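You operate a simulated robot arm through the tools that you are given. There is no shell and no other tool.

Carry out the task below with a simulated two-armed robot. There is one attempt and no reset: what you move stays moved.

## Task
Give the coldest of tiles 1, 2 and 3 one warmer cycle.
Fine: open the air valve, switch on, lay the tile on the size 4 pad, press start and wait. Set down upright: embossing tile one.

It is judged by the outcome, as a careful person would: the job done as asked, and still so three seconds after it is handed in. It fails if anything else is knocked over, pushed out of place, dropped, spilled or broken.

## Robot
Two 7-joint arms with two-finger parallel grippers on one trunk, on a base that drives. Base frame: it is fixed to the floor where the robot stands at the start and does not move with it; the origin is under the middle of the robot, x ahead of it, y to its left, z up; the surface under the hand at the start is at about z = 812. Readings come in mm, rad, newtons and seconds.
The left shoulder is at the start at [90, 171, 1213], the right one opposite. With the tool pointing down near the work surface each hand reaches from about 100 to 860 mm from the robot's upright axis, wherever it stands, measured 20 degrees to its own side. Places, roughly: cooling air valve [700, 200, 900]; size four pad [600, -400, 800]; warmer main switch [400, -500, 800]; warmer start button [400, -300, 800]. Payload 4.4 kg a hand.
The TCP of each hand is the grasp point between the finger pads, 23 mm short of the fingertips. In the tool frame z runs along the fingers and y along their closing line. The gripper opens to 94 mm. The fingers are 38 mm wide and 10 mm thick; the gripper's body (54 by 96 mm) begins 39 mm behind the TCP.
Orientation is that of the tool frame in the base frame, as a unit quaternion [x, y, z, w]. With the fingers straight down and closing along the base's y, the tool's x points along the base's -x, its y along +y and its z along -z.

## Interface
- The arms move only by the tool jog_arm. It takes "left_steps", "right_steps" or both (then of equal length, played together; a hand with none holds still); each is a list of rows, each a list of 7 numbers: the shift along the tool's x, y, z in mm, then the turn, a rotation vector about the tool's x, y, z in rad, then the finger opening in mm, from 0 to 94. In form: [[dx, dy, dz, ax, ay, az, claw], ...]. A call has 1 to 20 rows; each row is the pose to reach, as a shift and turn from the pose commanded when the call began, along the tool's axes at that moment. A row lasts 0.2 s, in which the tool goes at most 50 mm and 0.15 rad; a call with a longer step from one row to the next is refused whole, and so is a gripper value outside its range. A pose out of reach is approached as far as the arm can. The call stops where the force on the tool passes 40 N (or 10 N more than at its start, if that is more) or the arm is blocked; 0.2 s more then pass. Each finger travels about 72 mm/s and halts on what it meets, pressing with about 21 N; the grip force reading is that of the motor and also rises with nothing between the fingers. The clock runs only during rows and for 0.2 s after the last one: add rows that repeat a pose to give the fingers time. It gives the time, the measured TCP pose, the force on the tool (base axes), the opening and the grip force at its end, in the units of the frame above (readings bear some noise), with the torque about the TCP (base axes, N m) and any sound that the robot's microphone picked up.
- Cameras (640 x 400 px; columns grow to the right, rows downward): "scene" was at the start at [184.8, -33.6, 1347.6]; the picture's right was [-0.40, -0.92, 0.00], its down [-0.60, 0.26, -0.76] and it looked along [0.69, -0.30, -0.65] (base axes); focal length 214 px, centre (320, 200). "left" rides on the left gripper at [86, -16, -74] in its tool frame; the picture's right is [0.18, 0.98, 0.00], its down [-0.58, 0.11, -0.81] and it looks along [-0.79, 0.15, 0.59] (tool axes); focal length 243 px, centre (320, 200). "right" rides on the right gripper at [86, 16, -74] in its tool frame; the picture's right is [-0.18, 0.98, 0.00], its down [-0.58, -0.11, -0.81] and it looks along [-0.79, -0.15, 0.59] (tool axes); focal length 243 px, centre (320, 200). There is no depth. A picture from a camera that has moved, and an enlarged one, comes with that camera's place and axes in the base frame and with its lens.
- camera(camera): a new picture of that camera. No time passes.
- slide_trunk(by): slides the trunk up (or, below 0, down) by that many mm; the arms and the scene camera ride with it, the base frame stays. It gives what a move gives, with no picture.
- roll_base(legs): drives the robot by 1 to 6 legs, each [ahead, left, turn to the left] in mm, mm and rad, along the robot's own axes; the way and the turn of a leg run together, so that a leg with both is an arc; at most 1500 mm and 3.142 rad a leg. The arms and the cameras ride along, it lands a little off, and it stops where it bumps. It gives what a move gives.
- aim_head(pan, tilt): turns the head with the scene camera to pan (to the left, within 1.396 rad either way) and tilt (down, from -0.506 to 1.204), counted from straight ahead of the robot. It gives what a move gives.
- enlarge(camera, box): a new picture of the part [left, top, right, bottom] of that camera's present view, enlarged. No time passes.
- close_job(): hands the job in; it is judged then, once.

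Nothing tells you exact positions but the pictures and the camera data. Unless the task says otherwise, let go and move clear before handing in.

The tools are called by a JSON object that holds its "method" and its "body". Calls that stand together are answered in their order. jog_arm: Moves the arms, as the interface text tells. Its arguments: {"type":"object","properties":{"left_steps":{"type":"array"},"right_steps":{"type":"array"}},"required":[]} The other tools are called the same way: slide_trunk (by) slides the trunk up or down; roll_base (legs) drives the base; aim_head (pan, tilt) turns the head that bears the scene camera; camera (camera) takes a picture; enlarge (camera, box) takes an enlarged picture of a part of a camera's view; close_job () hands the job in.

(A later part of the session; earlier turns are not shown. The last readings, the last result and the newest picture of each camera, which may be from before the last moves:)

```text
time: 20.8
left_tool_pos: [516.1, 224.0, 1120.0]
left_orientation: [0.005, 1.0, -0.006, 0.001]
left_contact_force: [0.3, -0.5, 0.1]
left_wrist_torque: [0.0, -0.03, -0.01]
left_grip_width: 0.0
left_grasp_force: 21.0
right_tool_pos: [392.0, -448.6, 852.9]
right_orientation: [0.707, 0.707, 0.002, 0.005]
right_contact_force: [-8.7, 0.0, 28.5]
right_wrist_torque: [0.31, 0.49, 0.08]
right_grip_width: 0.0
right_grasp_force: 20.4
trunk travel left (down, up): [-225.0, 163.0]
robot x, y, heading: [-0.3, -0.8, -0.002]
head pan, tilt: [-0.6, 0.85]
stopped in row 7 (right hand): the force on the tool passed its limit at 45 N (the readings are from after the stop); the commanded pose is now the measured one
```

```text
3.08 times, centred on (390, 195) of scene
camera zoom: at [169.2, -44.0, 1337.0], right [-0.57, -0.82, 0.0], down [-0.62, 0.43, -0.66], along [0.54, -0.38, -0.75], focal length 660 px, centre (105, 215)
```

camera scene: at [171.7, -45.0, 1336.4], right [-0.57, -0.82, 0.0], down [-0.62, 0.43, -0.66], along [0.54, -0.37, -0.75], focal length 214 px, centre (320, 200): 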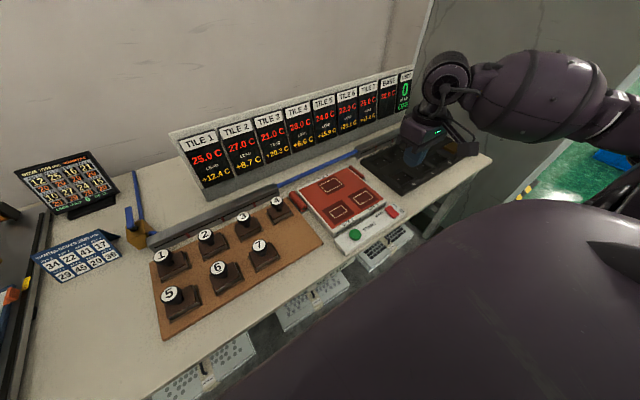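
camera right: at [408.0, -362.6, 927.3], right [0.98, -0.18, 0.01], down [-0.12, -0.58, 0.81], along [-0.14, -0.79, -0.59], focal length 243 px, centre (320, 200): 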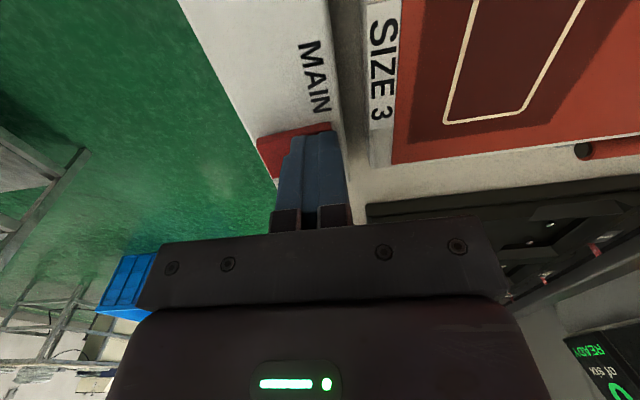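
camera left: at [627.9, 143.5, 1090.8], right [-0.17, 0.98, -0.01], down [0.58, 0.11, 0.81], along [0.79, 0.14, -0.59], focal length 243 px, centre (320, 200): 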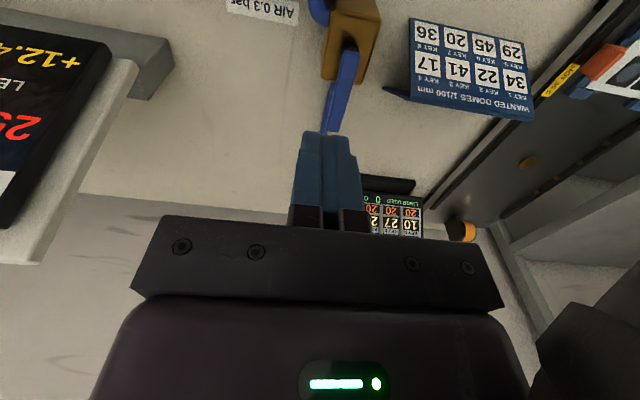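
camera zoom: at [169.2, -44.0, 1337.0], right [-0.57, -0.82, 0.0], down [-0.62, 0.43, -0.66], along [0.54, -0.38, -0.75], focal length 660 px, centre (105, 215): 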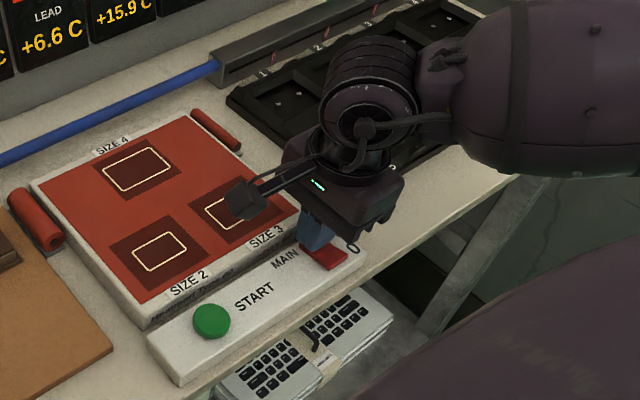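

The display now shows READY, so the main switch is on. I'll lift, turn the hand back and go above tile 3 for a close look.

{"method": "jog_arm", "body": {"right_steps": [[0, 0, -30, 0, 0, 0, 0], [0, 0, -75, 0, 0, 0, 0], [0, 0, -120, 0, 0, -0.13, 0], [25, 10, -147, 0, 0, -0.26, 0], [60, 30, -147, 0, 0, -0.4, 10], [95, 45, -147, 0, 0, -0.54, 20], [130, 60, -147, 0, 0, -0.68, 30], [165, 78, -147, 0, 0, -0.82, 40], [200, 95, -147, 0, 0, -0.96, 50], [235, 112, -147, 0, 0, -1.1, 60], [270, 130, -147, 0, 0, -1.24, 66], [305, 145, -147, 0, 0, -1.38, 66], [340, 160, -147, 0, 0, -1.5, 66], [375, 170, -147, 0, 0, -1.571, 66], [379, 170, -147, 0, 0, -1.571, 66], [379, 170, -147, 0, 0, -1.571, 66]]}}

{"method": "camera", "body": {"camera": "right"}}

{"method": "aim_head", "body": {"pan": -0.4, "tilt": 0.9}}

{"method": "camera", "body": {"camera": "scene"}}

```text
time: 24.2
left_tool_pos: [517.3, 223.3, 1118.8]
left_orientation: [0.004, 1.0, -0.005, 0.0]
left_contact_force: [1.0, 0.3, 0.3]
left_wrist_torque: [-0.01, 0.03, -0.01]
left_grip_width: 0.0
left_grasp_force: 21.1
right_tool_pos: [561.9, -69.2, 995.2]
right_orientation: [0.0, 1.0, -0.002, 0.003]
right_contact_force: [0.3, -0.1, -0.4]
right_wrist_torque: [0.01, -0.01, -0.02]
right_grip_width: 66.0
right_grasp_force: 0.0
trunk travel left (down, up): [-225.0, 163.0]
robot x, y, heading: [2.5, -1.1, -0.003]
head pan, tilt: [-0.6, 0.85]
```

```text
taken
camera right: at [476.4, -53.7, 1069.5], right [0.18, 0.98, 0.0], down [0.58, -0.11, 0.81], along [0.8, -0.15, -0.59], focal length 243 px, centre (320, 200)
```

right: 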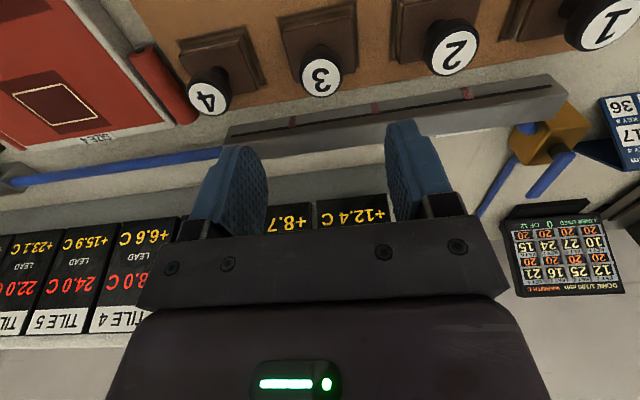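

```text
time: 25.0
left_tool_pos: [517.6, 222.6, 1119.3]
left_orientation: [0.005, 1.0, -0.005, -0.001]
left_contact_force: [0.2, 0.5, -0.3]
left_wrist_torque: [0.01, -0.03, -0.04]
left_grip_width: 0.1
left_grasp_force: 21.1
right_tool_pos: [563.0, -69.9, 995.0]
right_orientation: [0.001, 1.0, -0.001, 0.003]
right_contact_force: [-0.3, -0.5, -0.1]
right_wrist_torque: [0.03, 0.0, 0.02]
right_grip_width: 65.9
right_grasp_force: 0.0
trunk travel left (down, up): [-225.0, 163.0]
robot x, y, heading: [1.5, -1.4, -0.005]
head pan, tilt: [-0.4, 0.901]
```

```text
taken
camera scene: at [176.7, -30.5, 1332.6], right [-0.39, -0.92, 0.0], down [-0.72, 0.31, -0.62], along [0.57, -0.24, -0.78], focal length 214 px, centre (320, 200)
```

scene: 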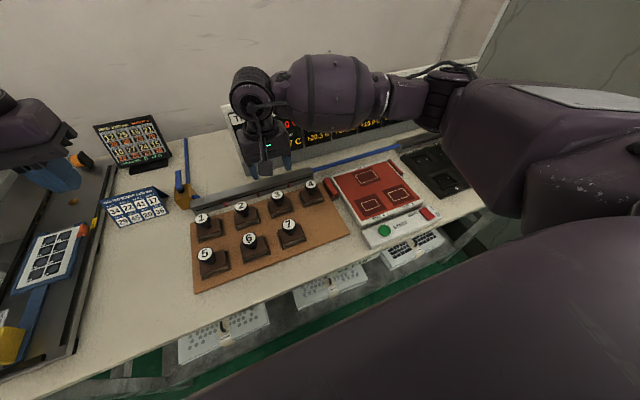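

Knob 3 appears at about (574, -71, 873). I'll enlarge both views to get its height and size.

{"method": "enlarge", "body": {"camera": "right", "box": [180, 0, 500, 160]}}

{"method": "enlarge", "body": {"camera": "scene", "box": [220, 165, 340, 255]}}

{"method": "enlarge", "body": {"camera": "scene", "box": [320, 145, 440, 245]}}

```text
2.00 times, centred on (340, 80) of right
camera zoom: at [476.3, -54.1, 1069.5], right [0.19, 0.98, 0.0], down [0.58, -0.11, 0.81], along [0.8, -0.15, -0.59], focal length 485 px, centre (280, 440)
```

zoom: 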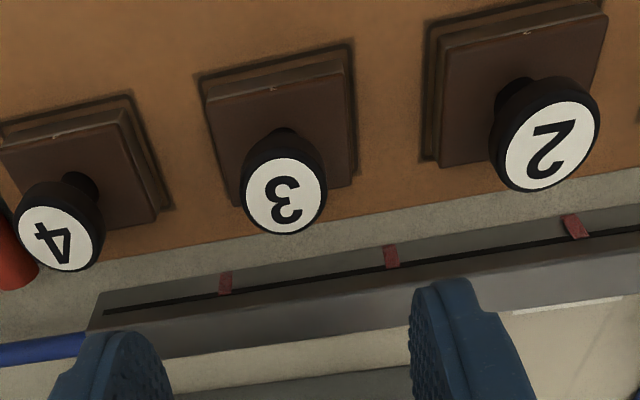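

```text
4.44 times, centred on (280, 210) of scene
camera zoom: at [176.7, -30.5, 1332.6], right [-0.39, -0.92, 0.0], down [-0.72, 0.31, -0.62], along [0.57, -0.24, -0.78], focal length 953 px, centre (498, 156)
```

zoom: 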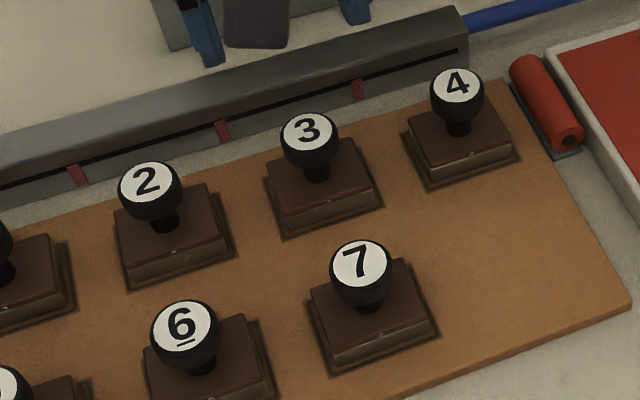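

```text
4.00 times, centred on (380, 195) of scene
camera zoom: at [176.7, -30.5, 1332.6], right [-0.39, -0.92, 0.0], down [-0.72, 0.31, -0.62], along [0.57, -0.24, -0.78], focal length 858 px, centre (80, 220)
```

zoom: 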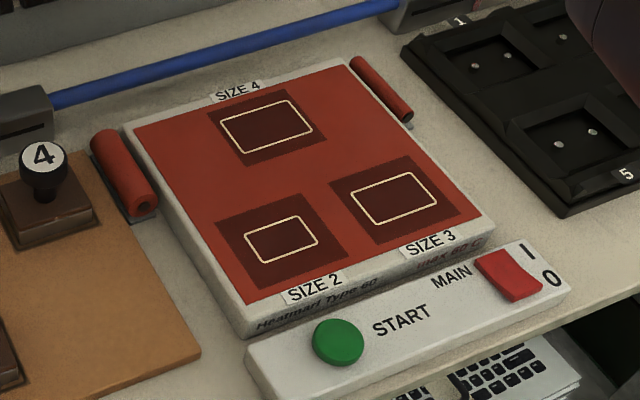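

Knob 3's top centre triangulates to (576.5, -71.8, 871), about 36 mm across, with the block top near 833. I'll lower the open fingers around the knob to TCP z≈862.

{"method": "jog_arm", "body": {"right_steps": [[-13.5, -2, 30, 0, 0, 0, 66], [-13.5, -2, 70, 0, 0, 0, 66], [-13.5, -2, 105, 0, 0, 0, 66], [-13.5, -2, 125, 0, 0, 0, 66], [-13.5, -2, 132, 0, 0, 0, 66], [-13.5, -2, 132, 0, 0, 0, 66]]}}

{"method": "camera", "body": {"camera": "right"}}

{"method": "enlarge", "body": {"camera": "scene", "box": [220, 145, 340, 235]}}

```text
time: 26.4
left_tool_pos: [517.6, 222.8, 1119.8]
left_orientation: [0.005, 1.0, -0.006, 0.0]
left_contact_force: [-0.7, -0.2, -0.5]
left_wrist_torque: [0.02, -0.01, 0.02]
left_grip_width: 0.0
left_grasp_force: 21.1
right_tool_pos: [579.0, -73.7, 865.4]
right_orientation: [0.002, 1.0, -0.001, 0.002]
right_contact_force: [-0.1, 0.4, -0.3]
right_wrist_torque: [0.01, -0.03, 0.03]
right_grip_width: 66.1
right_grasp_force: 0.0
trunk travel left (down, up): [-225.0, 163.0]
robot x, y, heading: [0.3, -2.3, -0.008]
head pan, tilt: [-0.4, 0.901]
```

```text
taken
camera right: at [492.8, -58.6, 937.7], right [0.19, 0.98, 0.0], down [0.58, -0.11, 0.81], along [0.8, -0.15, -0.59], focal length 243 px, centre (320, 200)
```

right: 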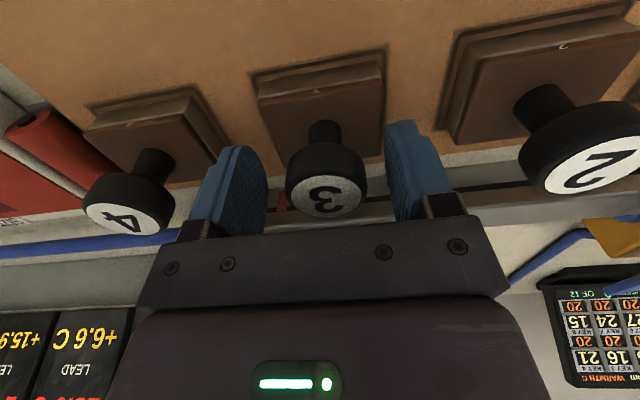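

```text
4.44 times, centred on (280, 190) of scene
camera zoom: at [176.6, -30.5, 1332.6], right [-0.39, -0.92, 0.0], down [-0.72, 0.31, -0.62], along [0.57, -0.24, -0.78], focal length 953 px, centre (498, 244)
```

zoom: 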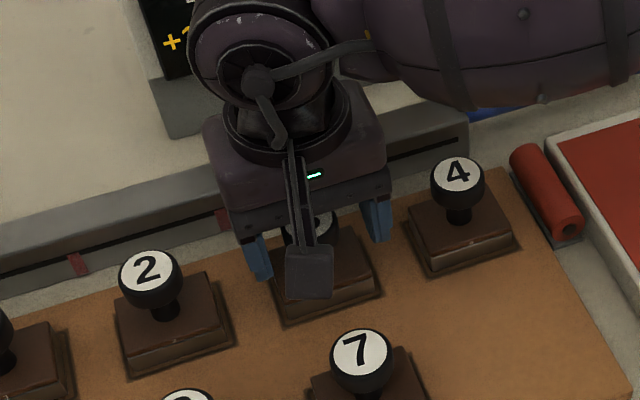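

The knob sits centred between the fingers. I'll lower 3 mm more and close on it.

{"method": "jog_arm", "body": {"right_steps": [[0, 0, 3, 0, 0, 0, 66], [0, 0, 3, 0, 0, 0, 40], [0, 0, 3, 0, 0, 0, 20], [0, 0, 3, 0, 0, 0, 20], [0, 0, 3, 0, 0, 0, 20]]}}

{"method": "camera", "body": {"camera": "right"}}

```text
time: 27.6
left_tool_pos: [517.7, 222.8, 1119.3]
left_orientation: [0.005, 1.0, -0.005, 0.0]
left_contact_force: [0.5, 0.5, 0.1]
left_wrist_torque: [0.0, 0.02, -0.06]
left_grip_width: 0.0
left_grasp_force: 21.1
right_tool_pos: [578.5, -74.9, 861.5]
right_orientation: [0.001, 1.0, -0.001, 0.002]
right_contact_force: [0.0, 0.1, 1.1]
right_wrist_torque: [-0.01, 0.01, -0.01]
right_grip_width: 34.6
right_grasp_force: 21.1
trunk travel left (down, up): [-225.0, 163.0]
robot x, y, heading: [2.3, 0.7, -0.005]
head pan, tilt: [-0.4, 0.901]
```

```text
taken
camera right: at [492.3, -57.9, 934.4], right [0.19, 0.98, 0.0], down [0.58, -0.11, 0.81], along [0.8, -0.15, -0.59], focal length 243 px, centre (320, 200)
```

right: 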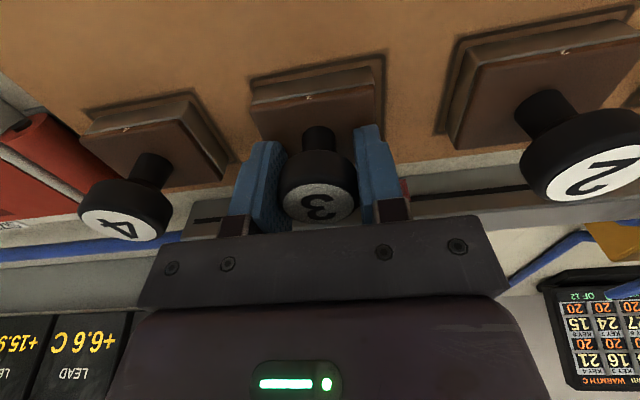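

Gripped at 34.6 mm. I'll lift straight up well above the other knobs and then check the hold.

{"method": "jog_arm", "body": {"right_steps": [[0, 0, -5, 0, 0, 0, 20], [0, 0, -15, 0, 0, 0, 20], [0, 0, -35, 0, 0, 0, 20], [0, 0, -60, 0, 0, 0, 20], [0, 0, -85, 0, 0, 0, 20], [0, 0, -110, 0, 0, 0, 20], [0, 0, -125, 0, 0, 0, 20], [0, 0, -125, 0, 0, 0, 20]]}}

{"method": "camera", "body": {"camera": "right"}}

{"method": "enlarge", "body": {"camera": "scene", "box": [200, 105, 360, 225]}}

```text
time: 29.4
left_tool_pos: [518.4, 224.0, 1119.3]
left_orientation: [0.006, 1.0, -0.005, 0.0]
left_contact_force: [-0.3, -0.4, -0.6]
left_wrist_torque: [-0.01, -0.02, 0.02]
left_grip_width: 0.3
left_grasp_force: 20.9
right_tool_pos: [576.7, -74.6, 987.7]
right_orientation: [0.001, 1.0, -0.001, 0.003]
right_contact_force: [0.6, -0.1, -1.5]
right_wrist_torque: [0.01, 0.01, -0.01]
right_grip_width: 34.9
right_grasp_force: 20.9
trunk travel left (down, up): [-225.0, 163.0]
robot x, y, heading: [-0.5, -1.1, -0.0]
head pan, tilt: [-0.4, 0.901]
```

```text
taken
camera right: at [490.9, -58.4, 1061.8], right [0.19, 0.98, 0.0], down [0.58, -0.11, 0.81], along [0.8, -0.15, -0.59], focal length 243 px, centre (320, 200)
```

right: 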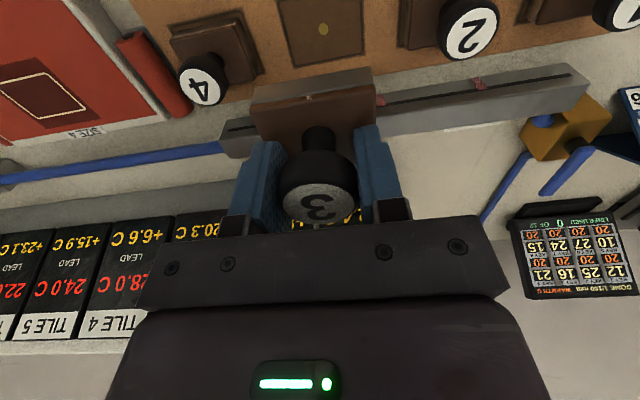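

```text
3.33 times, centred on (280, 165) of scene
camera zoom: at [176.9, -30.4, 1332.5], right [-0.39, -0.92, 0.0], down [-0.72, 0.31, -0.62], along [0.57, -0.24, -0.78], focal length 715 px, centre (453, 317)
```

zoom: 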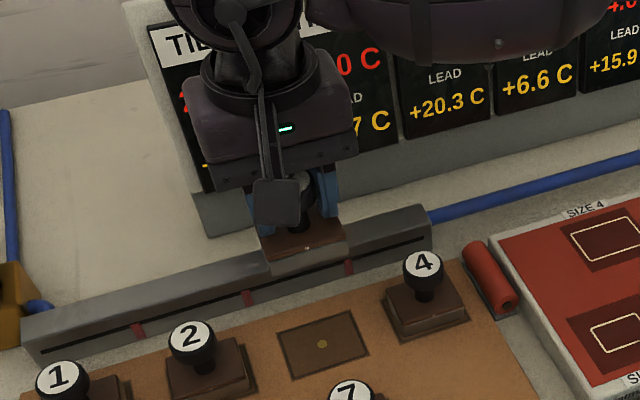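

Tile 3 is held upright. I'll carry it at this height to above the size 4 pad, about (577, -368), and view the pad from there.

{"method": "jog_arm", "body": {"right_steps": [[0, -15, 0, 0, 0, 0, 20], [0, -40, 0, 0, 0, 0, 20], [0, -70, 0, 0, 0, 0, 20], [0, -105, 0, 0, 0, 0, 20], [0, -140, 0, 0, 0, 0, 20], [0, -175, 0, 0, 0, 0, 20], [0, -210, 0, 0, 0, 0, 20], [0, -245, 0, 0, 0, 0, 20], [0, -270, 0, 0, 0, 0, 20], [0, -285, 0, 0, 0, 0, 20], [0, -293, 0, 0, 0, 0, 20], [0, -293, 0, 0, 0, 0, 20]]}}

{"method": "camera", "body": {"camera": "right"}}

{"method": "enlarge", "body": {"camera": "right", "box": [200, 0, 440, 120]}}

{"method": "enlarge", "body": {"camera": "scene", "box": [320, 105, 480, 245]}}

```text
time: 32.0
left_tool_pos: [517.9, 221.4, 1119.4]
left_orientation: [0.005, 1.0, -0.006, 0.0]
left_contact_force: [-0.1, -0.4, -0.3]
left_wrist_torque: [0.0, 0.0, -0.01]
left_grip_width: 0.1
left_grasp_force: 21.2
right_tool_pos: [577.7, -369.1, 987.1]
right_orientation: [0.002, 1.0, -0.002, 0.003]
right_contact_force: [-0.6, 0.7, -1.0]
right_wrist_torque: [0.03, -0.01, 0.04]
right_grip_width: 34.8
right_grasp_force: 20.7
trunk travel left (down, up): [-225.0, 163.0]
robot x, y, heading: [-0.8, -3.6, -0.004]
head pan, tilt: [-0.4, 0.901]
```

```text
taken
camera right: at [490.6, -352.4, 1061.0], right [0.19, 0.98, 0.0], down [0.58, -0.11, 0.81], along [0.8, -0.15, -0.59], focal length 243 px, centre (320, 200)
```

right: 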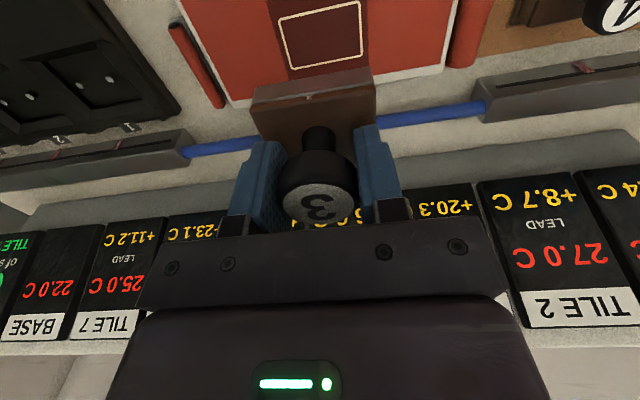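

```text
2.67 times, centred on (320, 60) of right
camera zoom: at [490.6, -352.4, 1061.0], right [0.19, 0.98, 0.0], down [0.58, -0.11, 0.81], along [0.8, -0.15, -0.59], focal length 647 px, centre (320, 573)
```

zoom: 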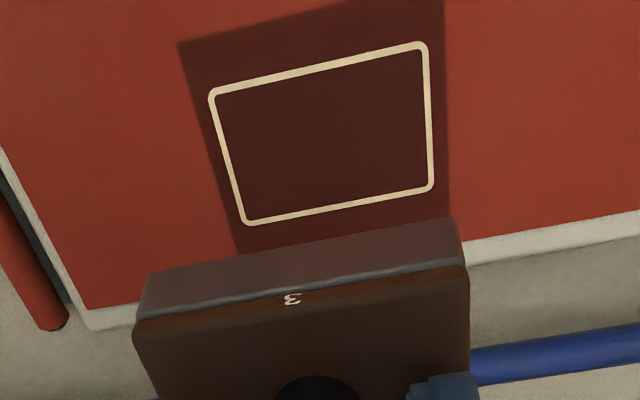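

```text
2.86 times, centred on (400, 175) of scene
camera zoom: at [176.8, -30.4, 1332.5], right [-0.39, -0.92, 0.0], down [-0.72, 0.31, -0.62], along [0.57, -0.24, -0.78], focal length 613 px, centre (91, 271)
```

zoom: 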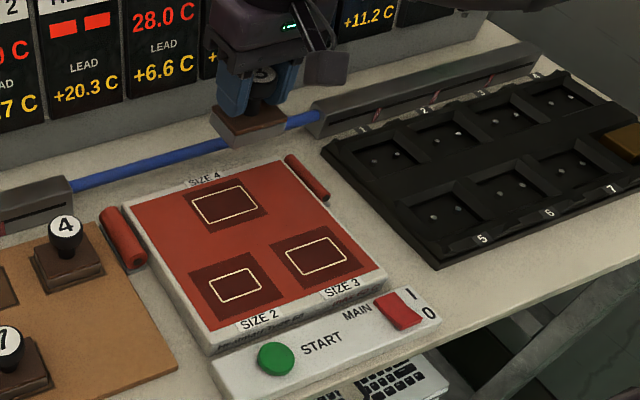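

The pad's outline centre comes out at about (577, -367) with the surface near z≈824; tile 3's own display has gone blank since it left its nest. I'll align and lower to just above the pad.

{"method": "jog_arm", "body": {"right_steps": [[0.7, 2, 10, 0, 0, 0, 20], [0.7, 2, 35, 0, 0, 0, 20], [0.7, 2, 60, 0, 0, 0, 20], [0.7, 2, 80, 0, 0, 0, 20], [0.7, 2, 92, 0, 0, 0, 20], [0.7, 2, 92, 0, 0, 0, 20]]}}

{"method": "camera", "body": {"camera": "right"}}

{"method": "enlarge", "body": {"camera": "right", "box": [200, 40, 440, 160]}}

{"method": "enlarge", "body": {"camera": "scene", "box": [320, 125, 440, 225]}}

```text
time: 33.4
left_tool_pos: [517.4, 221.7, 1119.0]
left_orientation: [0.005, 1.0, -0.005, 0.0]
left_contact_force: [-0.1, 0.2, 0.6]
left_wrist_torque: [0.02, 0.0, -0.04]
left_grip_width: 0.3
left_grasp_force: 20.8
right_tool_pos: [577.3, -364.3, 895.3]
right_orientation: [0.001, 1.0, -0.001, 0.002]
right_contact_force: [0.3, -0.1, -0.8]
right_wrist_torque: [-0.03, -0.01, -0.02]
right_grip_width: 35.1
right_grasp_force: 20.9
trunk travel left (down, up): [-225.0, 163.0]
robot x, y, heading: [1.6, -2.8, -0.003]
head pan, tilt: [-0.4, 0.901]
```

```text
taken
camera right: at [490.3, -347.8, 969.7], right [0.19, 0.98, 0.0], down [0.58, -0.11, 0.81], along [0.8, -0.15, -0.59], focal length 243 px, centre (320, 200)
```

right: 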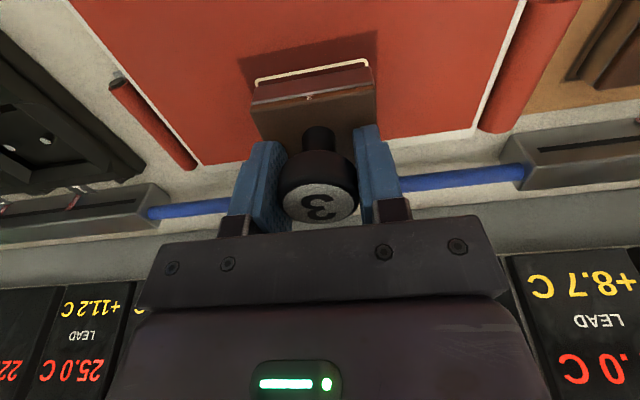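

```text
2.67 times, centred on (320, 100) of right
camera zoom: at [490.3, -347.8, 969.7], right [0.19, 0.98, 0.0], down [0.58, -0.11, 0.81], along [0.8, -0.15, -0.59], focal length 647 px, centre (320, 467)
```

zoom: 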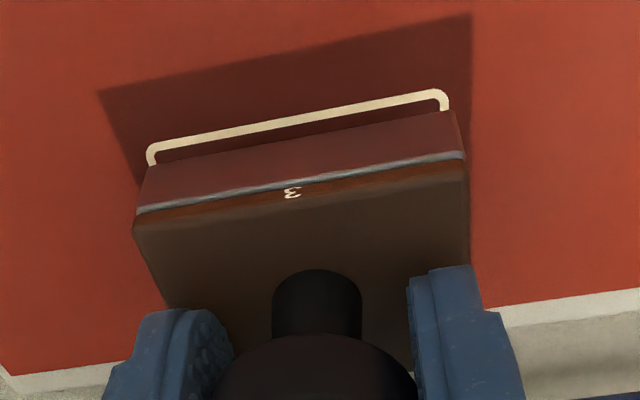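

```text
4.00 times, centred on (380, 175) of scene
camera zoom: at [176.6, -30.5, 1332.6], right [-0.39, -0.92, 0.0], down [-0.72, 0.31, -0.62], along [0.57, -0.24, -0.78], focal length 858 px, centre (80, 300)
```

zoom: 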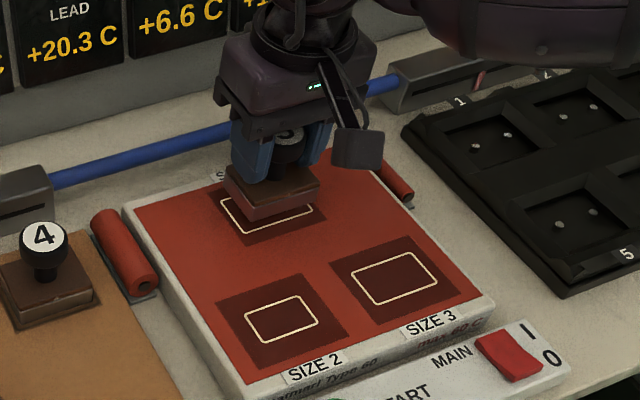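

The tile is square to the outline and needs only about -2.5 mm in y. I'll make that shift and lower slowly until it touches the pad.

{"method": "jog_arm", "body": {"right_steps": [[0, -2.5, 3, 0, 0, 0, 20], [0, -2.5, 6, 0, 0, 0, 20], [0, -2.5, 8, 0, 0, 0, 20], [0, -2.5, 10, 0, 0, 0, 20], [0, -2.5, 11, 0, 0, 0, 20], [0, -2.5, 12, 0, 0, 0, 20]]}}

{"method": "enlarge", "body": {"camera": "right", "box": [200, 40, 440, 160]}}

```text
time: 34.8
left_tool_pos: [517.1, 222.7, 1118.4]
left_orientation: [0.006, 1.0, -0.005, -0.001]
left_contact_force: [-0.8, 0.5, -0.4]
left_wrist_torque: [-0.02, -0.04, -0.02]
left_grip_width: 0.0
left_grasp_force: 21.2
right_tool_pos: [576.2, -366.3, 883.8]
right_orientation: [0.0, 1.0, 0.0, 0.003]
right_contact_force: [0.3, 0.1, -2.0]
right_wrist_torque: [0.02, 0.01, -0.01]
right_grip_width: 34.9
right_grasp_force: 20.7
trunk travel left (down, up): [-225.0, 163.0]
robot x, y, heading: [1.3, -1.7, 0.002]
head pan, tilt: [-0.4, 0.901]
```

```text
2.67 times, centred on (320, 100) of right
camera zoom: at [489.9, -351.3, 957.9], right [0.19, 0.98, 0.0], down [0.58, -0.11, 0.81], along [0.8, -0.15, -0.59], focal length 647 px, centre (320, 467)
```

zoom: 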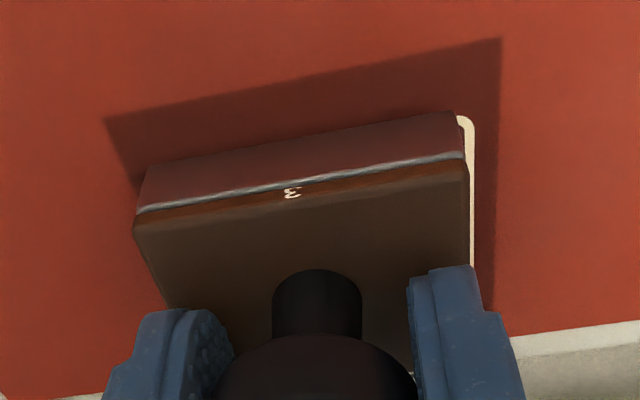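

No contact yet; the tile needs about +2 mm in x and +1 mm in y relative to the outline. I'll correct that and continue down in 1 mm steps.

{"method": "jog_arm", "body": {"right_steps": [[-2, 1.3, 0, 0, 0, 0, 20], [-2, 1.3, 1, 0, 0, 0, 20], [-2, 1.3, 2, 0, 0, 0, 20], [-2, 1.3, 3, 0, 0, 0, 20], [-2, 1.3, 4, 0, 0, 0, 20], [-2, 1.3, 4, 0, 0, 0, 20]]}}

{"method": "enlarge", "body": {"camera": "right", "box": [200, 40, 440, 160]}}

{"method": "enlarge", "body": {"camera": "scene", "box": [320, 125, 440, 225]}}

```text
time: 36.2
left_tool_pos: [518.1, 222.8, 1119.4]
left_orientation: [0.004, 1.0, -0.005, -0.001]
left_contact_force: [0.8, -0.5, 0.1]
left_wrist_torque: [0.02, -0.03, 0.02]
left_grip_width: 0.1
left_grasp_force: 21.3
right_tool_pos: [577.4, -365.4, 879.8]
right_orientation: [0.001, 1.0, -0.001, 0.003]
right_contact_force: [-0.1, 0.1, -1.0]
right_wrist_torque: [0.01, 0.01, -0.01]
right_grip_width: 35.2
right_grasp_force: 20.6
trunk travel left (down, up): [-225.0, 163.0]
robot x, y, heading: [0.7, 1.5, -0.006]
head pan, tilt: [-0.4, 0.901]
```

```text
2.67 times, centred on (320, 100) of right
camera zoom: at [490.6, -349.9, 953.9], right [0.19, 0.98, 0.0], down [0.58, -0.11, 0.81], along [0.8, -0.15, -0.59], focal length 647 px, centre (320, 467)
```

zoom: 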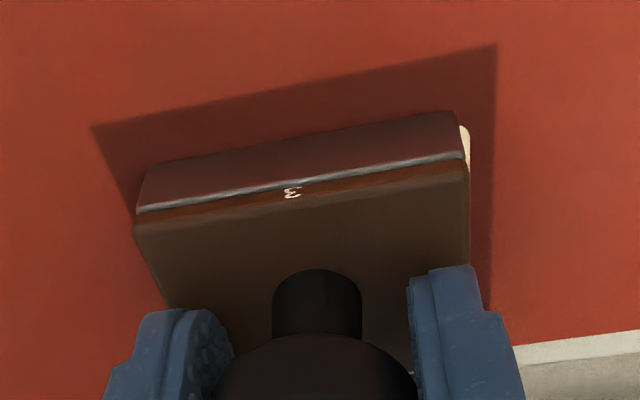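

```text
4.00 times, centred on (380, 175) of scene
camera zoom: at [176.8, -30.5, 1332.5], right [-0.39, -0.92, 0.0], down [-0.72, 0.31, -0.62], along [0.57, -0.24, -0.78], focal length 858 px, centre (80, 300)
```

zoom: 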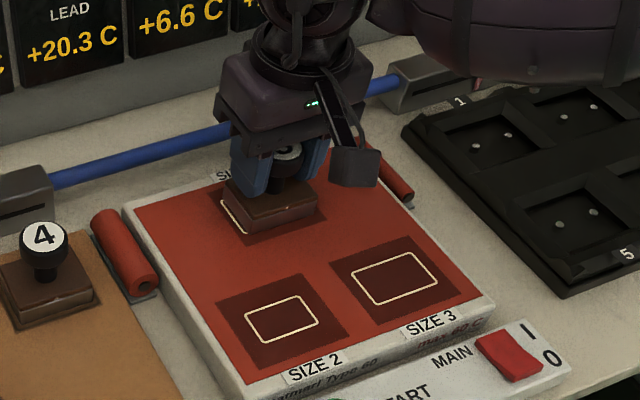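

Alignment is within about a millimetre and it is still just above the surface. I'll continue down gently with a 1 mm x correction.

{"method": "jog_arm", "body": {"right_steps": [[-1, 0.4, 1, 0, 0, 0, 20], [-1, 0.4, 2, 0, 0, 0, 20], [-1, 0.4, 3, 0, 0, 0, 20], [-1, 0.4, 4, 0, 0, 0, 20], [-1, 0.4, 4, 0, 0, 0, 20]]}}

{"method": "enlarge", "body": {"camera": "right", "box": [200, 40, 440, 160]}}

```text
time: 37.4
left_tool_pos: [515.7, 223.2, 1119.7]
left_orientation: [0.005, 1.0, -0.005, 0.001]
left_contact_force: [-0.5, -0.5, 0.0]
left_wrist_torque: [0.05, -0.01, 0.03]
left_grip_width: 0.1
left_grasp_force: 21.5
right_tool_pos: [578.7, -364.9, 878.9]
right_orientation: [0.001, 1.0, -0.001, 0.005]
right_contact_force: [1.4, -1.9, 19.3]
right_wrist_torque: [0.04, 0.41, 0.02]
right_grip_width: 35.1
right_grasp_force: 20.9
trunk travel left (down, up): [-225.0, 163.0]
robot x, y, heading: [1.0, 1.5, -0.004]
head pan, tilt: [-0.4, 0.901]
```

```text
2.67 times, centred on (320, 100) of right
camera zoom: at [491.8, -349.0, 952.1], right [0.19, 0.98, 0.0], down [0.57, -0.11, 0.81], along [0.8, -0.15, -0.58], focal length 647 px, centre (320, 467)
```

zoom: 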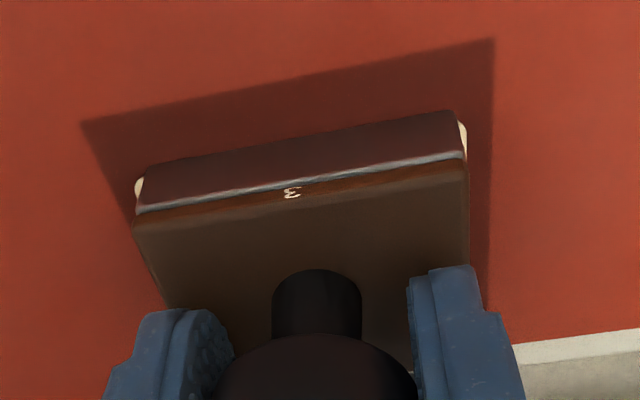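

It has touched down (19 N) and is centred in y, but the outline's front line is hidden, so the tile may be a few mm too far toward the robot. I'll check from the head camera.

{"method": "enlarge", "body": {"camera": "scene", "box": [340, 140, 410, 200]}}

{"method": "enlarge", "body": {"camera": "scene", "box": [240, 160, 310, 220]}}

```text
6.67 times, centred on (375, 170) of scene
camera zoom: at [175.4, -29.8, 1333.0], right [-0.39, -0.92, 0.0], down [-0.72, 0.31, -0.62], along [0.57, -0.24, -0.78], focal length 1430 px, centre (-47, 400)
```

zoom: 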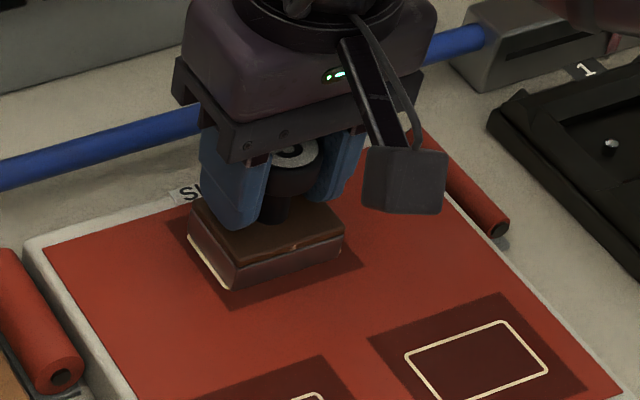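

```text
6.67 times, centred on (275, 190) of scene
camera zoom: at [175.4, -29.8, 1333.0], right [-0.39, -0.92, 0.0], down [-0.72, 0.31, -0.62], along [0.57, -0.24, -0.78], focal length 1430 px, centre (620, 267)
```

zoom: 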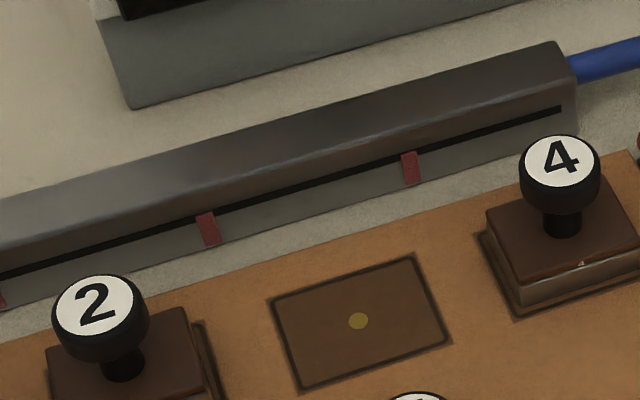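

The tile's front edge covers the outline's front line, so I'll lift slightly, shift 3 mm away from the robot and set it down again.

{"method": "jog_arm", "body": {"right_steps": [[0, 0, -4, 0, 0, 0, 20], [0, 0, -7, 0, 0, 0, 20], [-3, 0, -7, 0, 0, 0, 20], [-3, 0, -6, 0, 0, 0, 20], [-3, 0, -5, 0, 0, 0, 20], [-3, 0, -4, 0, 0, 0, 20], [-3, 0, -3, 0, 0, 0, 20], [-3, 0, -2, 0, 0, 0, 20], [-3, 0, -1, 0, 0, 0, 20], [-3, 0, -1, 0, 0, 0, 20]]}}

{"method": "enlarge", "body": {"camera": "right", "box": [200, 40, 440, 160]}}

{"method": "enlarge", "body": {"camera": "scene", "box": [340, 140, 410, 200]}}

```text
time: 39.6
left_tool_pos: [517.0, 222.2, 1119.4]
left_orientation: [0.005, 1.0, -0.005, 0.0]
left_contact_force: [0.0, 0.7, -0.8]
left_wrist_torque: [0.02, 0.0, 0.03]
left_grip_width: 0.0
left_grasp_force: 20.7
right_tool_pos: [581.9, -365.2, 877.9]
right_orientation: [0.0, 1.0, -0.002, 0.005]
right_contact_force: [0.6, -2.5, 15.1]
right_wrist_torque: [0.01, 0.12, 0.02]
right_grip_width: 35.3
right_grasp_force: 21.3
trunk travel left (down, up): [-225.0, 163.0]
robot x, y, heading: [0.5, -1.5, -0.006]
head pan, tilt: [-0.4, 0.901]
```

```text
2.67 times, centred on (320, 100) of right
camera zoom: at [494.7, -348.9, 952.1], right [0.19, 0.98, 0.0], down [0.57, -0.11, 0.81], along [0.8, -0.15, -0.58], focal length 647 px, centre (320, 467)
```

zoom: 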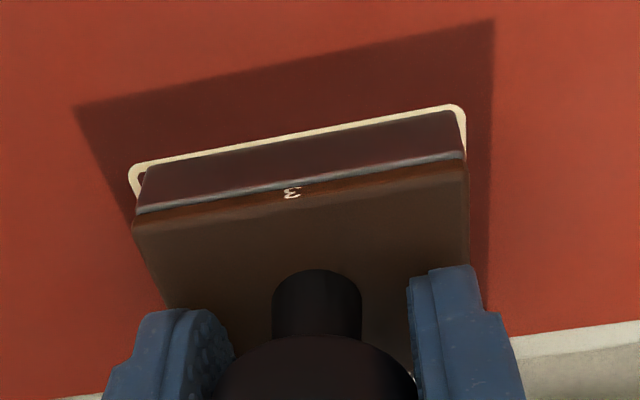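

```text
6.67 times, centred on (375, 170) of scene
camera zoom: at [175.5, -30.1, 1333.0], right [-0.39, -0.92, 0.0], down [-0.72, 0.31, -0.62], along [0.57, -0.24, -0.78], focal length 1430 px, centre (-47, 400)
```

zoom: 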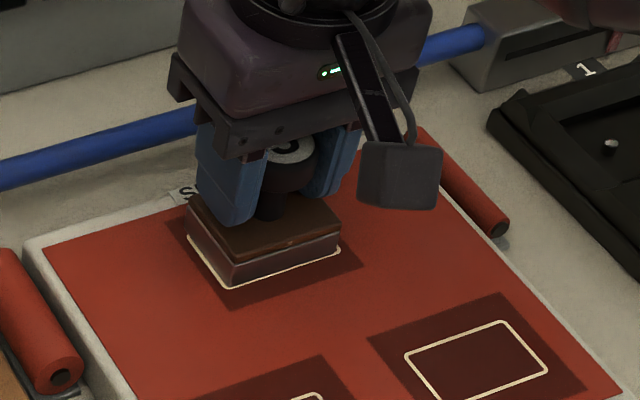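

The tile now sits neatly inside the size 4 outline. I'll ease the pressure, open the fingers and lift straight off.

{"method": "jog_arm", "body": {"right_steps": [[0, 0, -1.5, 0, 0, 0, 34], [0, 0, -1.5, 0, 0, 0, 40], [0, 0, -1.5, 0, 0, 0, 50], [0, 0, -1.5, 0, 0, 0, 64], [0, 0, -1.5, 0, 0, 0, 66], [0, 0, -1.5, 0, 0, 0, 66]]}}

{"method": "camera", "body": {"camera": "right"}}

```text
time: 41.0
left_tool_pos: [516.8, 221.8, 1119.5]
left_orientation: [0.006, 1.0, -0.005, 0.0]
left_contact_force: [0.2, 0.4, -0.6]
left_wrist_torque: [-0.01, 0.02, 0.02]
left_grip_width: 0.0
left_grasp_force: 20.5
right_tool_pos: [581.4, -364.7, 877.5]
right_orientation: [0.002, 1.0, 0.0, 0.002]
right_contact_force: [0.0, 0.6, 0.6]
right_wrist_torque: [0.0, 0.02, 0.01]
right_grip_width: 66.1
right_grasp_force: 0.0
trunk travel left (down, up): [-225.0, 163.0]
robot x, y, heading: [-1.2, -0.6, -0.001]
head pan, tilt: [-0.4, 0.901]
```

```text
taken
camera right: at [494.6, -348.3, 951.3], right [0.19, 0.98, 0.0], down [0.58, -0.11, 0.81], along [0.8, -0.15, -0.59], focal length 243 px, centre (320, 200)
```

right: 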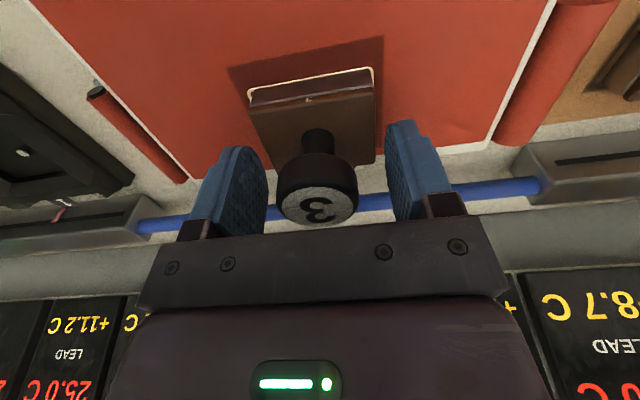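

Released cleanly. I'll lift off, close the fingers and move above the green start button at about (378, -305, 831).

{"method": "jog_arm", "body": {"right_steps": [[0, 0, -20, 0, 0, 0, 66], [0, 0, -55, 0, 0, 0, 66], [0, 0, -95, 0, 0, 0, 66], [0, 0, -120, 0, 0, 0, 50], [40, 10, -120, 0, 0, 0, 30], [80, 22, -120, 0, 0, 0, 10], [120, 35, -120, 0, 0, 0, 0], [160, 47, -120, 0, 0, 0, 0], [190, 56, -110, 0, 0, 0, 0], [203, 59, -80, 0, 0, 0, 0], [203, 59, -50, 0, 0, 0, 0], [203, 59, -50, 0, 0, 0, 0]]}}

{"method": "aim_head", "body": {"pan": -0.6, "tilt": 0.85}}

{"method": "camera", "body": {"camera": "right"}}

{"method": "camera", "body": {"camera": "scene"}}

{"method": "enlarge", "body": {"camera": "scene", "box": [270, 130, 430, 260]}}

```text
time: 43.6
left_tool_pos: [517.8, 222.0, 1118.8]
left_orientation: [0.005, 1.0, -0.005, 0.0]
left_contact_force: [1.4, -0.5, -0.2]
left_wrist_torque: [0.01, -0.03, 0.01]
left_grip_width: 0.1
left_grasp_force: 21.4
right_tool_pos: [377.9, -306.0, 928.4]
right_orientation: [0.001, 1.0, -0.001, 0.004]
right_contact_force: [0.8, 0.1, -0.5]
right_wrist_torque: [-0.03, 0.01, 0.0]
right_grip_width: 0.2
right_grasp_force: 21.7
trunk travel left (down, up): [-225.0, 163.0]
robot x, y, heading: [1.6, -0.1, -0.001]
head pan, tilt: [-0.4, 0.901]
```

```text
time: 44.3
left_tool_pos: [517.2, 222.6, 1119.6]
left_orientation: [0.005, 1.0, -0.005, 0.0]
left_contact_force: [-0.8, 0.1, 0.1]
left_wrist_torque: [0.0, -0.01, -0.01]
left_grip_width: 0.0
left_grasp_force: 20.7
right_tool_pos: [378.3, -305.4, 928.8]
right_orientation: [0.001, 1.0, -0.001, 0.003]
right_contact_force: [1.2, -0.3, -0.6]
right_wrist_torque: [0.0, 0.03, -0.01]
right_grip_width: 0.0
right_grasp_force: 20.8
trunk travel left (down, up): [-225.0, 163.0]
robot x, y, heading: [1.0, -2.7, -0.003]
head pan, tilt: [-0.6, 0.85]
```

```text
taken
camera right: at [292.0, -289.9, 1002.4], right [0.19, 0.98, 0.0], down [0.58, -0.11, 0.81], along [0.8, -0.15, -0.59], focal length 243 px, centre (320, 200)
```

right: 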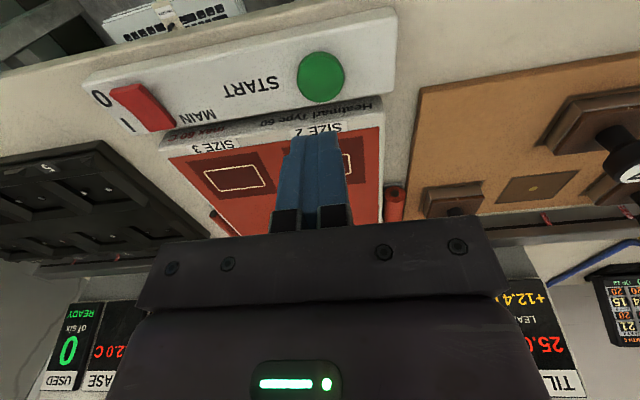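

```text
taken
camera scene: at [171.6, -45.1, 1336.4], right [-0.57, -0.82, 0.0], down [-0.62, 0.43, -0.66], along [0.54, -0.37, -0.75], focal length 214 px, centre (320, 200)
```

scene: 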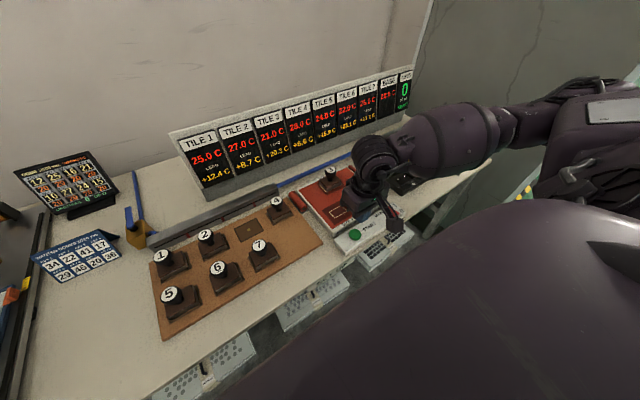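

```text
3.08 times, centred on (350, 195) of scene
camera zoom: at [171.6, -45.1, 1336.4], right [-0.57, -0.82, 0.0], down [-0.62, 0.43, -0.66], along [0.54, -0.37, -0.75], focal length 660 px, centre (228, 215)
```

zoom: 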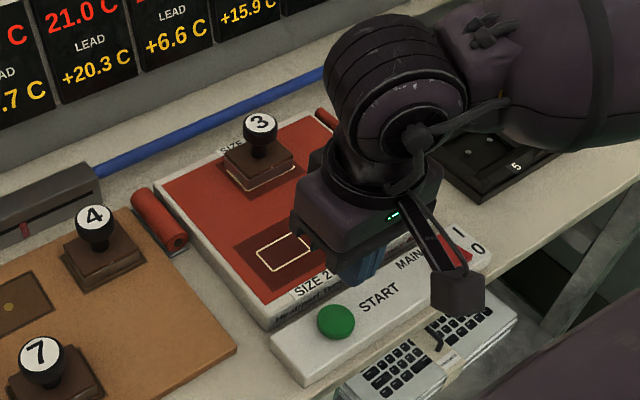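

Tile 3's display reads 21.0 °C on the pad and the unit shows READY. I'm right above the start button, so I'll press it once and come off.

{"method": "jog_arm", "body": {"right_steps": [[0, 0, 35, 0, 0, 0, 0], [0, 0, 60, 0, 0, 0, 0], [0, 0, 70, 0, 0, 0, 0], [0, 0, 74, 0, 0, 0, 0], [0, 0, 77, 0, 0, 0, 0], [0, 0, 80, 0, 0, 0, 0], [0, 0, 82, 0, 0, 0, 0]]}}

{"method": "camera", "body": {"camera": "right"}}

{"method": "camera", "body": {"camera": "scene"}}

```text
time: 45.9
left_tool_pos: [514.3, 223.5, 1120.4]
left_orientation: [0.005, 1.0, -0.006, 0.003]
left_contact_force: [0.3, 0.8, -0.3]
left_wrist_torque: [0.01, -0.01, 0.02]
left_grip_width: 0.0
left_grasp_force: 21.4
right_tool_pos: [380.9, -306.2, 850.1]
right_orientation: [0.001, 1.0, -0.003, 0.011]
right_contact_force: [-7.4, -5.2, 27.8]
right_wrist_torque: [-0.21, 0.28, -0.03]
right_grip_width: 0.0
right_grasp_force: 20.7
trunk travel left (down, up): [-225.0, 163.0]
robot x, y, heading: [-2.2, 1.1, -0.004]
head pan, tilt: [-0.6, 0.85]
heard: click
stopped in row 7 (right hand): the force on the tool passed its limit at 42 N (the readings are from after the stop); the commanded pose is now the measured one
```

```text
taken
camera right: at [292.9, -290.0, 923.1], right [0.19, 0.98, 0.0], down [0.56, -0.1, 0.82], along [0.81, -0.15, -0.57], focal length 243 px, centre (320, 200)
```

right: 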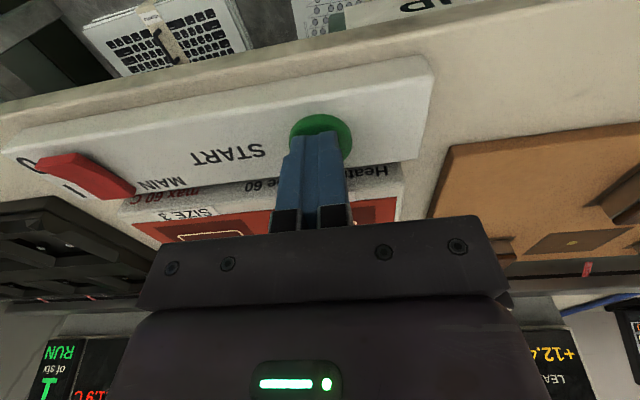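

```text
taken
camera scene: at [167.0, -44.4, 1337.7], right [-0.57, -0.82, 0.0], down [-0.62, 0.43, -0.66], along [0.55, -0.38, -0.75], focal length 214 px, centre (320, 200)
```

scene: 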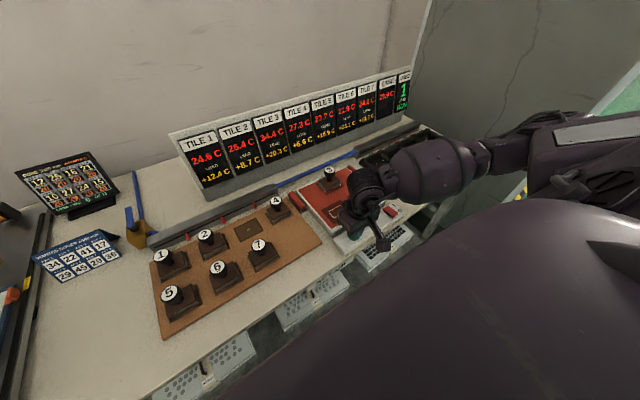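

A click sounded, the display shows RUN with 1 used and the pad is heating. I'll lift off the button and move the arm clear while waiting.

{"method": "jog_arm", "body": {"right_steps": [[0, 0, -30, 0, 0, 0, 0], [0, 0, -75, 0, 0, 0, 0], [0, 0, -120, 0, 0, 0, 0], [0, -30, -160, 0, 0, 0, 0], [0, -60, -200, 0, 0, 0, 0], [0, -60, -200, 0, 0, 0, 0]]}}

{"method": "enlarge", "body": {"camera": "scene", "box": [170, 60, 430, 210]}}

```text
time: 47.3
left_tool_pos: [517.4, 221.5, 1118.8]
left_orientation: [0.006, 1.0, -0.005, 0.001]
left_contact_force: [0.1, -0.1, -0.1]
left_wrist_torque: [0.0, 0.02, 0.01]
left_grip_width: 0.0
left_grasp_force: 20.8
right_tool_pos: [378.6, -370.8, 1046.3]
right_orientation: [0.001, 1.0, -0.002, 0.006]
right_contact_force: [0.6, 0.3, -0.3]
right_wrist_torque: [0.01, 0.03, 0.01]
right_grip_width: 0.0
right_grasp_force: 20.9
trunk travel left (down, up): [-225.0, 163.0]
robot x, y, heading: [-2.2, 1.0, -0.003]
head pan, tilt: [-0.6, 0.85]
```

```text
2.46 times, centred on (300, 135) of scene
camera zoom: at [172.4, -46.0, 1336.1], right [-0.57, -0.82, 0.0], down [-0.62, 0.43, -0.66], along [0.54, -0.37, -0.75], focal length 528 px, centre (369, 360)
```

zoom: 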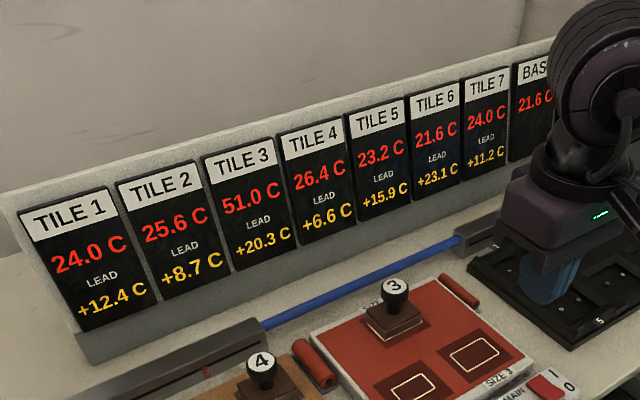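

Tile 3 is at 51.0 °C and rising. I'll wait with both hands still until the cycle ends.

{"method": "jog_arm", "body": {"right_steps": [[0, 0, 0, 0, 0, 0, 0], [0, 0, 0, 0, 0, 0, 0], [0, 0, 0, 0, 0, 0, 0], [0, 0, 0, 0, 0, 0, 0], [0, 0, 0, 0, 0, 0, 0], [0, 0, 0, 0, 0, 0, 0], [0, 0, 0, 0, 0, 0, 0], [0, 0, 0, 0, 0, 0, 0]]}}

{"method": "enlarge", "body": {"camera": "scene", "box": [170, 60, 430, 210]}}

{"method": "camera", "body": {"camera": "right"}}

```text
time: 49.1
left_tool_pos: [516.6, 222.7, 1118.7]
left_orientation: [0.004, 1.0, -0.005, 0.0]
left_contact_force: [-0.3, -0.2, -0.2]
left_wrist_torque: [0.04, -0.03, 0.01]
left_grip_width: 0.0
left_grasp_force: 21.2
right_tool_pos: [377.5, -369.7, 1044.9]
right_orientation: [0.001, 1.0, -0.003, 0.007]
right_contact_force: [-0.5, -0.1, 0.3]
right_wrist_torque: [-0.04, 0.02, -0.02]
right_grip_width: 0.1
right_grasp_force: 21.3
trunk travel left (down, up): [-225.0, 163.0]
robot x, y, heading: [-2.3, -2.0, -0.006]
head pan, tilt: [-0.6, 0.85]
```

```text
2.46 times, centred on (300, 135) of scene
camera zoom: at [171.6, -45.5, 1336.4], right [-0.57, -0.82, 0.0], down [-0.62, 0.43, -0.66], along [0.54, -0.37, -0.75], focal length 528 px, centre (369, 360)
```

zoom: 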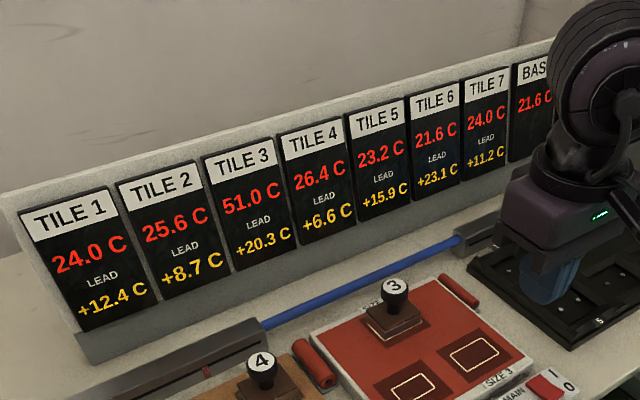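

```text
taken
camera right: at [290.3, -353.4, 1119.4], right [0.19, 0.98, 0.0], down [0.57, -0.11, 0.81], along [0.8, -0.15, -0.58], focal length 243 px, centre (320, 200)
```

right: 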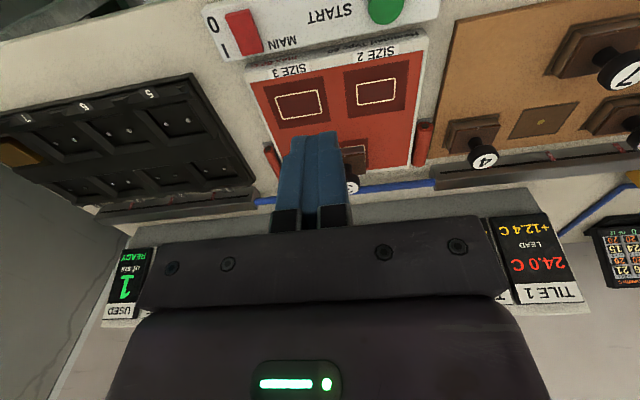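

The display is back to READY with 1 of six used, and tile 3 reads 51.0 °C, so the cycle is complete. I'll do one last check of the whole bench before handing in.

{"method": "aim_head", "body": {"pan": -0.3, "tilt": 0.75}}

{"method": "camera", "body": {"camera": "scene"}}

```text
time: 49.9
left_tool_pos: [517.2, 223.5, 1119.7]
left_orientation: [0.006, 1.0, -0.006, 0.001]
left_contact_force: [-1.1, 0.5, -0.3]
left_wrist_torque: [0.03, 0.04, -0.01]
left_grip_width: 0.0
left_grasp_force: 21.1
right_tool_pos: [377.6, -369.7, 1045.7]
right_orientation: [0.001, 1.0, -0.002, 0.007]
right_contact_force: [0.5, 0.5, 1.0]
right_wrist_torque: [0.02, -0.03, -0.02]
right_grip_width: 0.0
right_grasp_force: 21.3
trunk travel left (down, up): [-225.0, 163.0]
robot x, y, heading: [2.5, -0.1, -0.008]
head pan, tilt: [-0.3, 0.75]
```

```text
taken
camera scene: at [186.3, -25.9, 1344.4], right [-0.3, -0.95, 0.0], down [-0.65, 0.2, -0.73], along [0.7, -0.22, -0.68], focal length 214 px, centre (320, 200)
```

scene: 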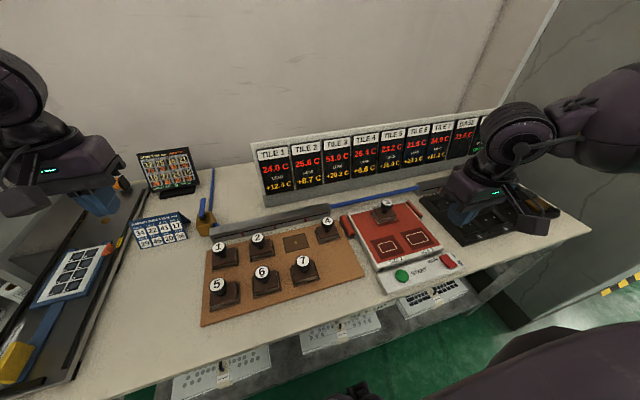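

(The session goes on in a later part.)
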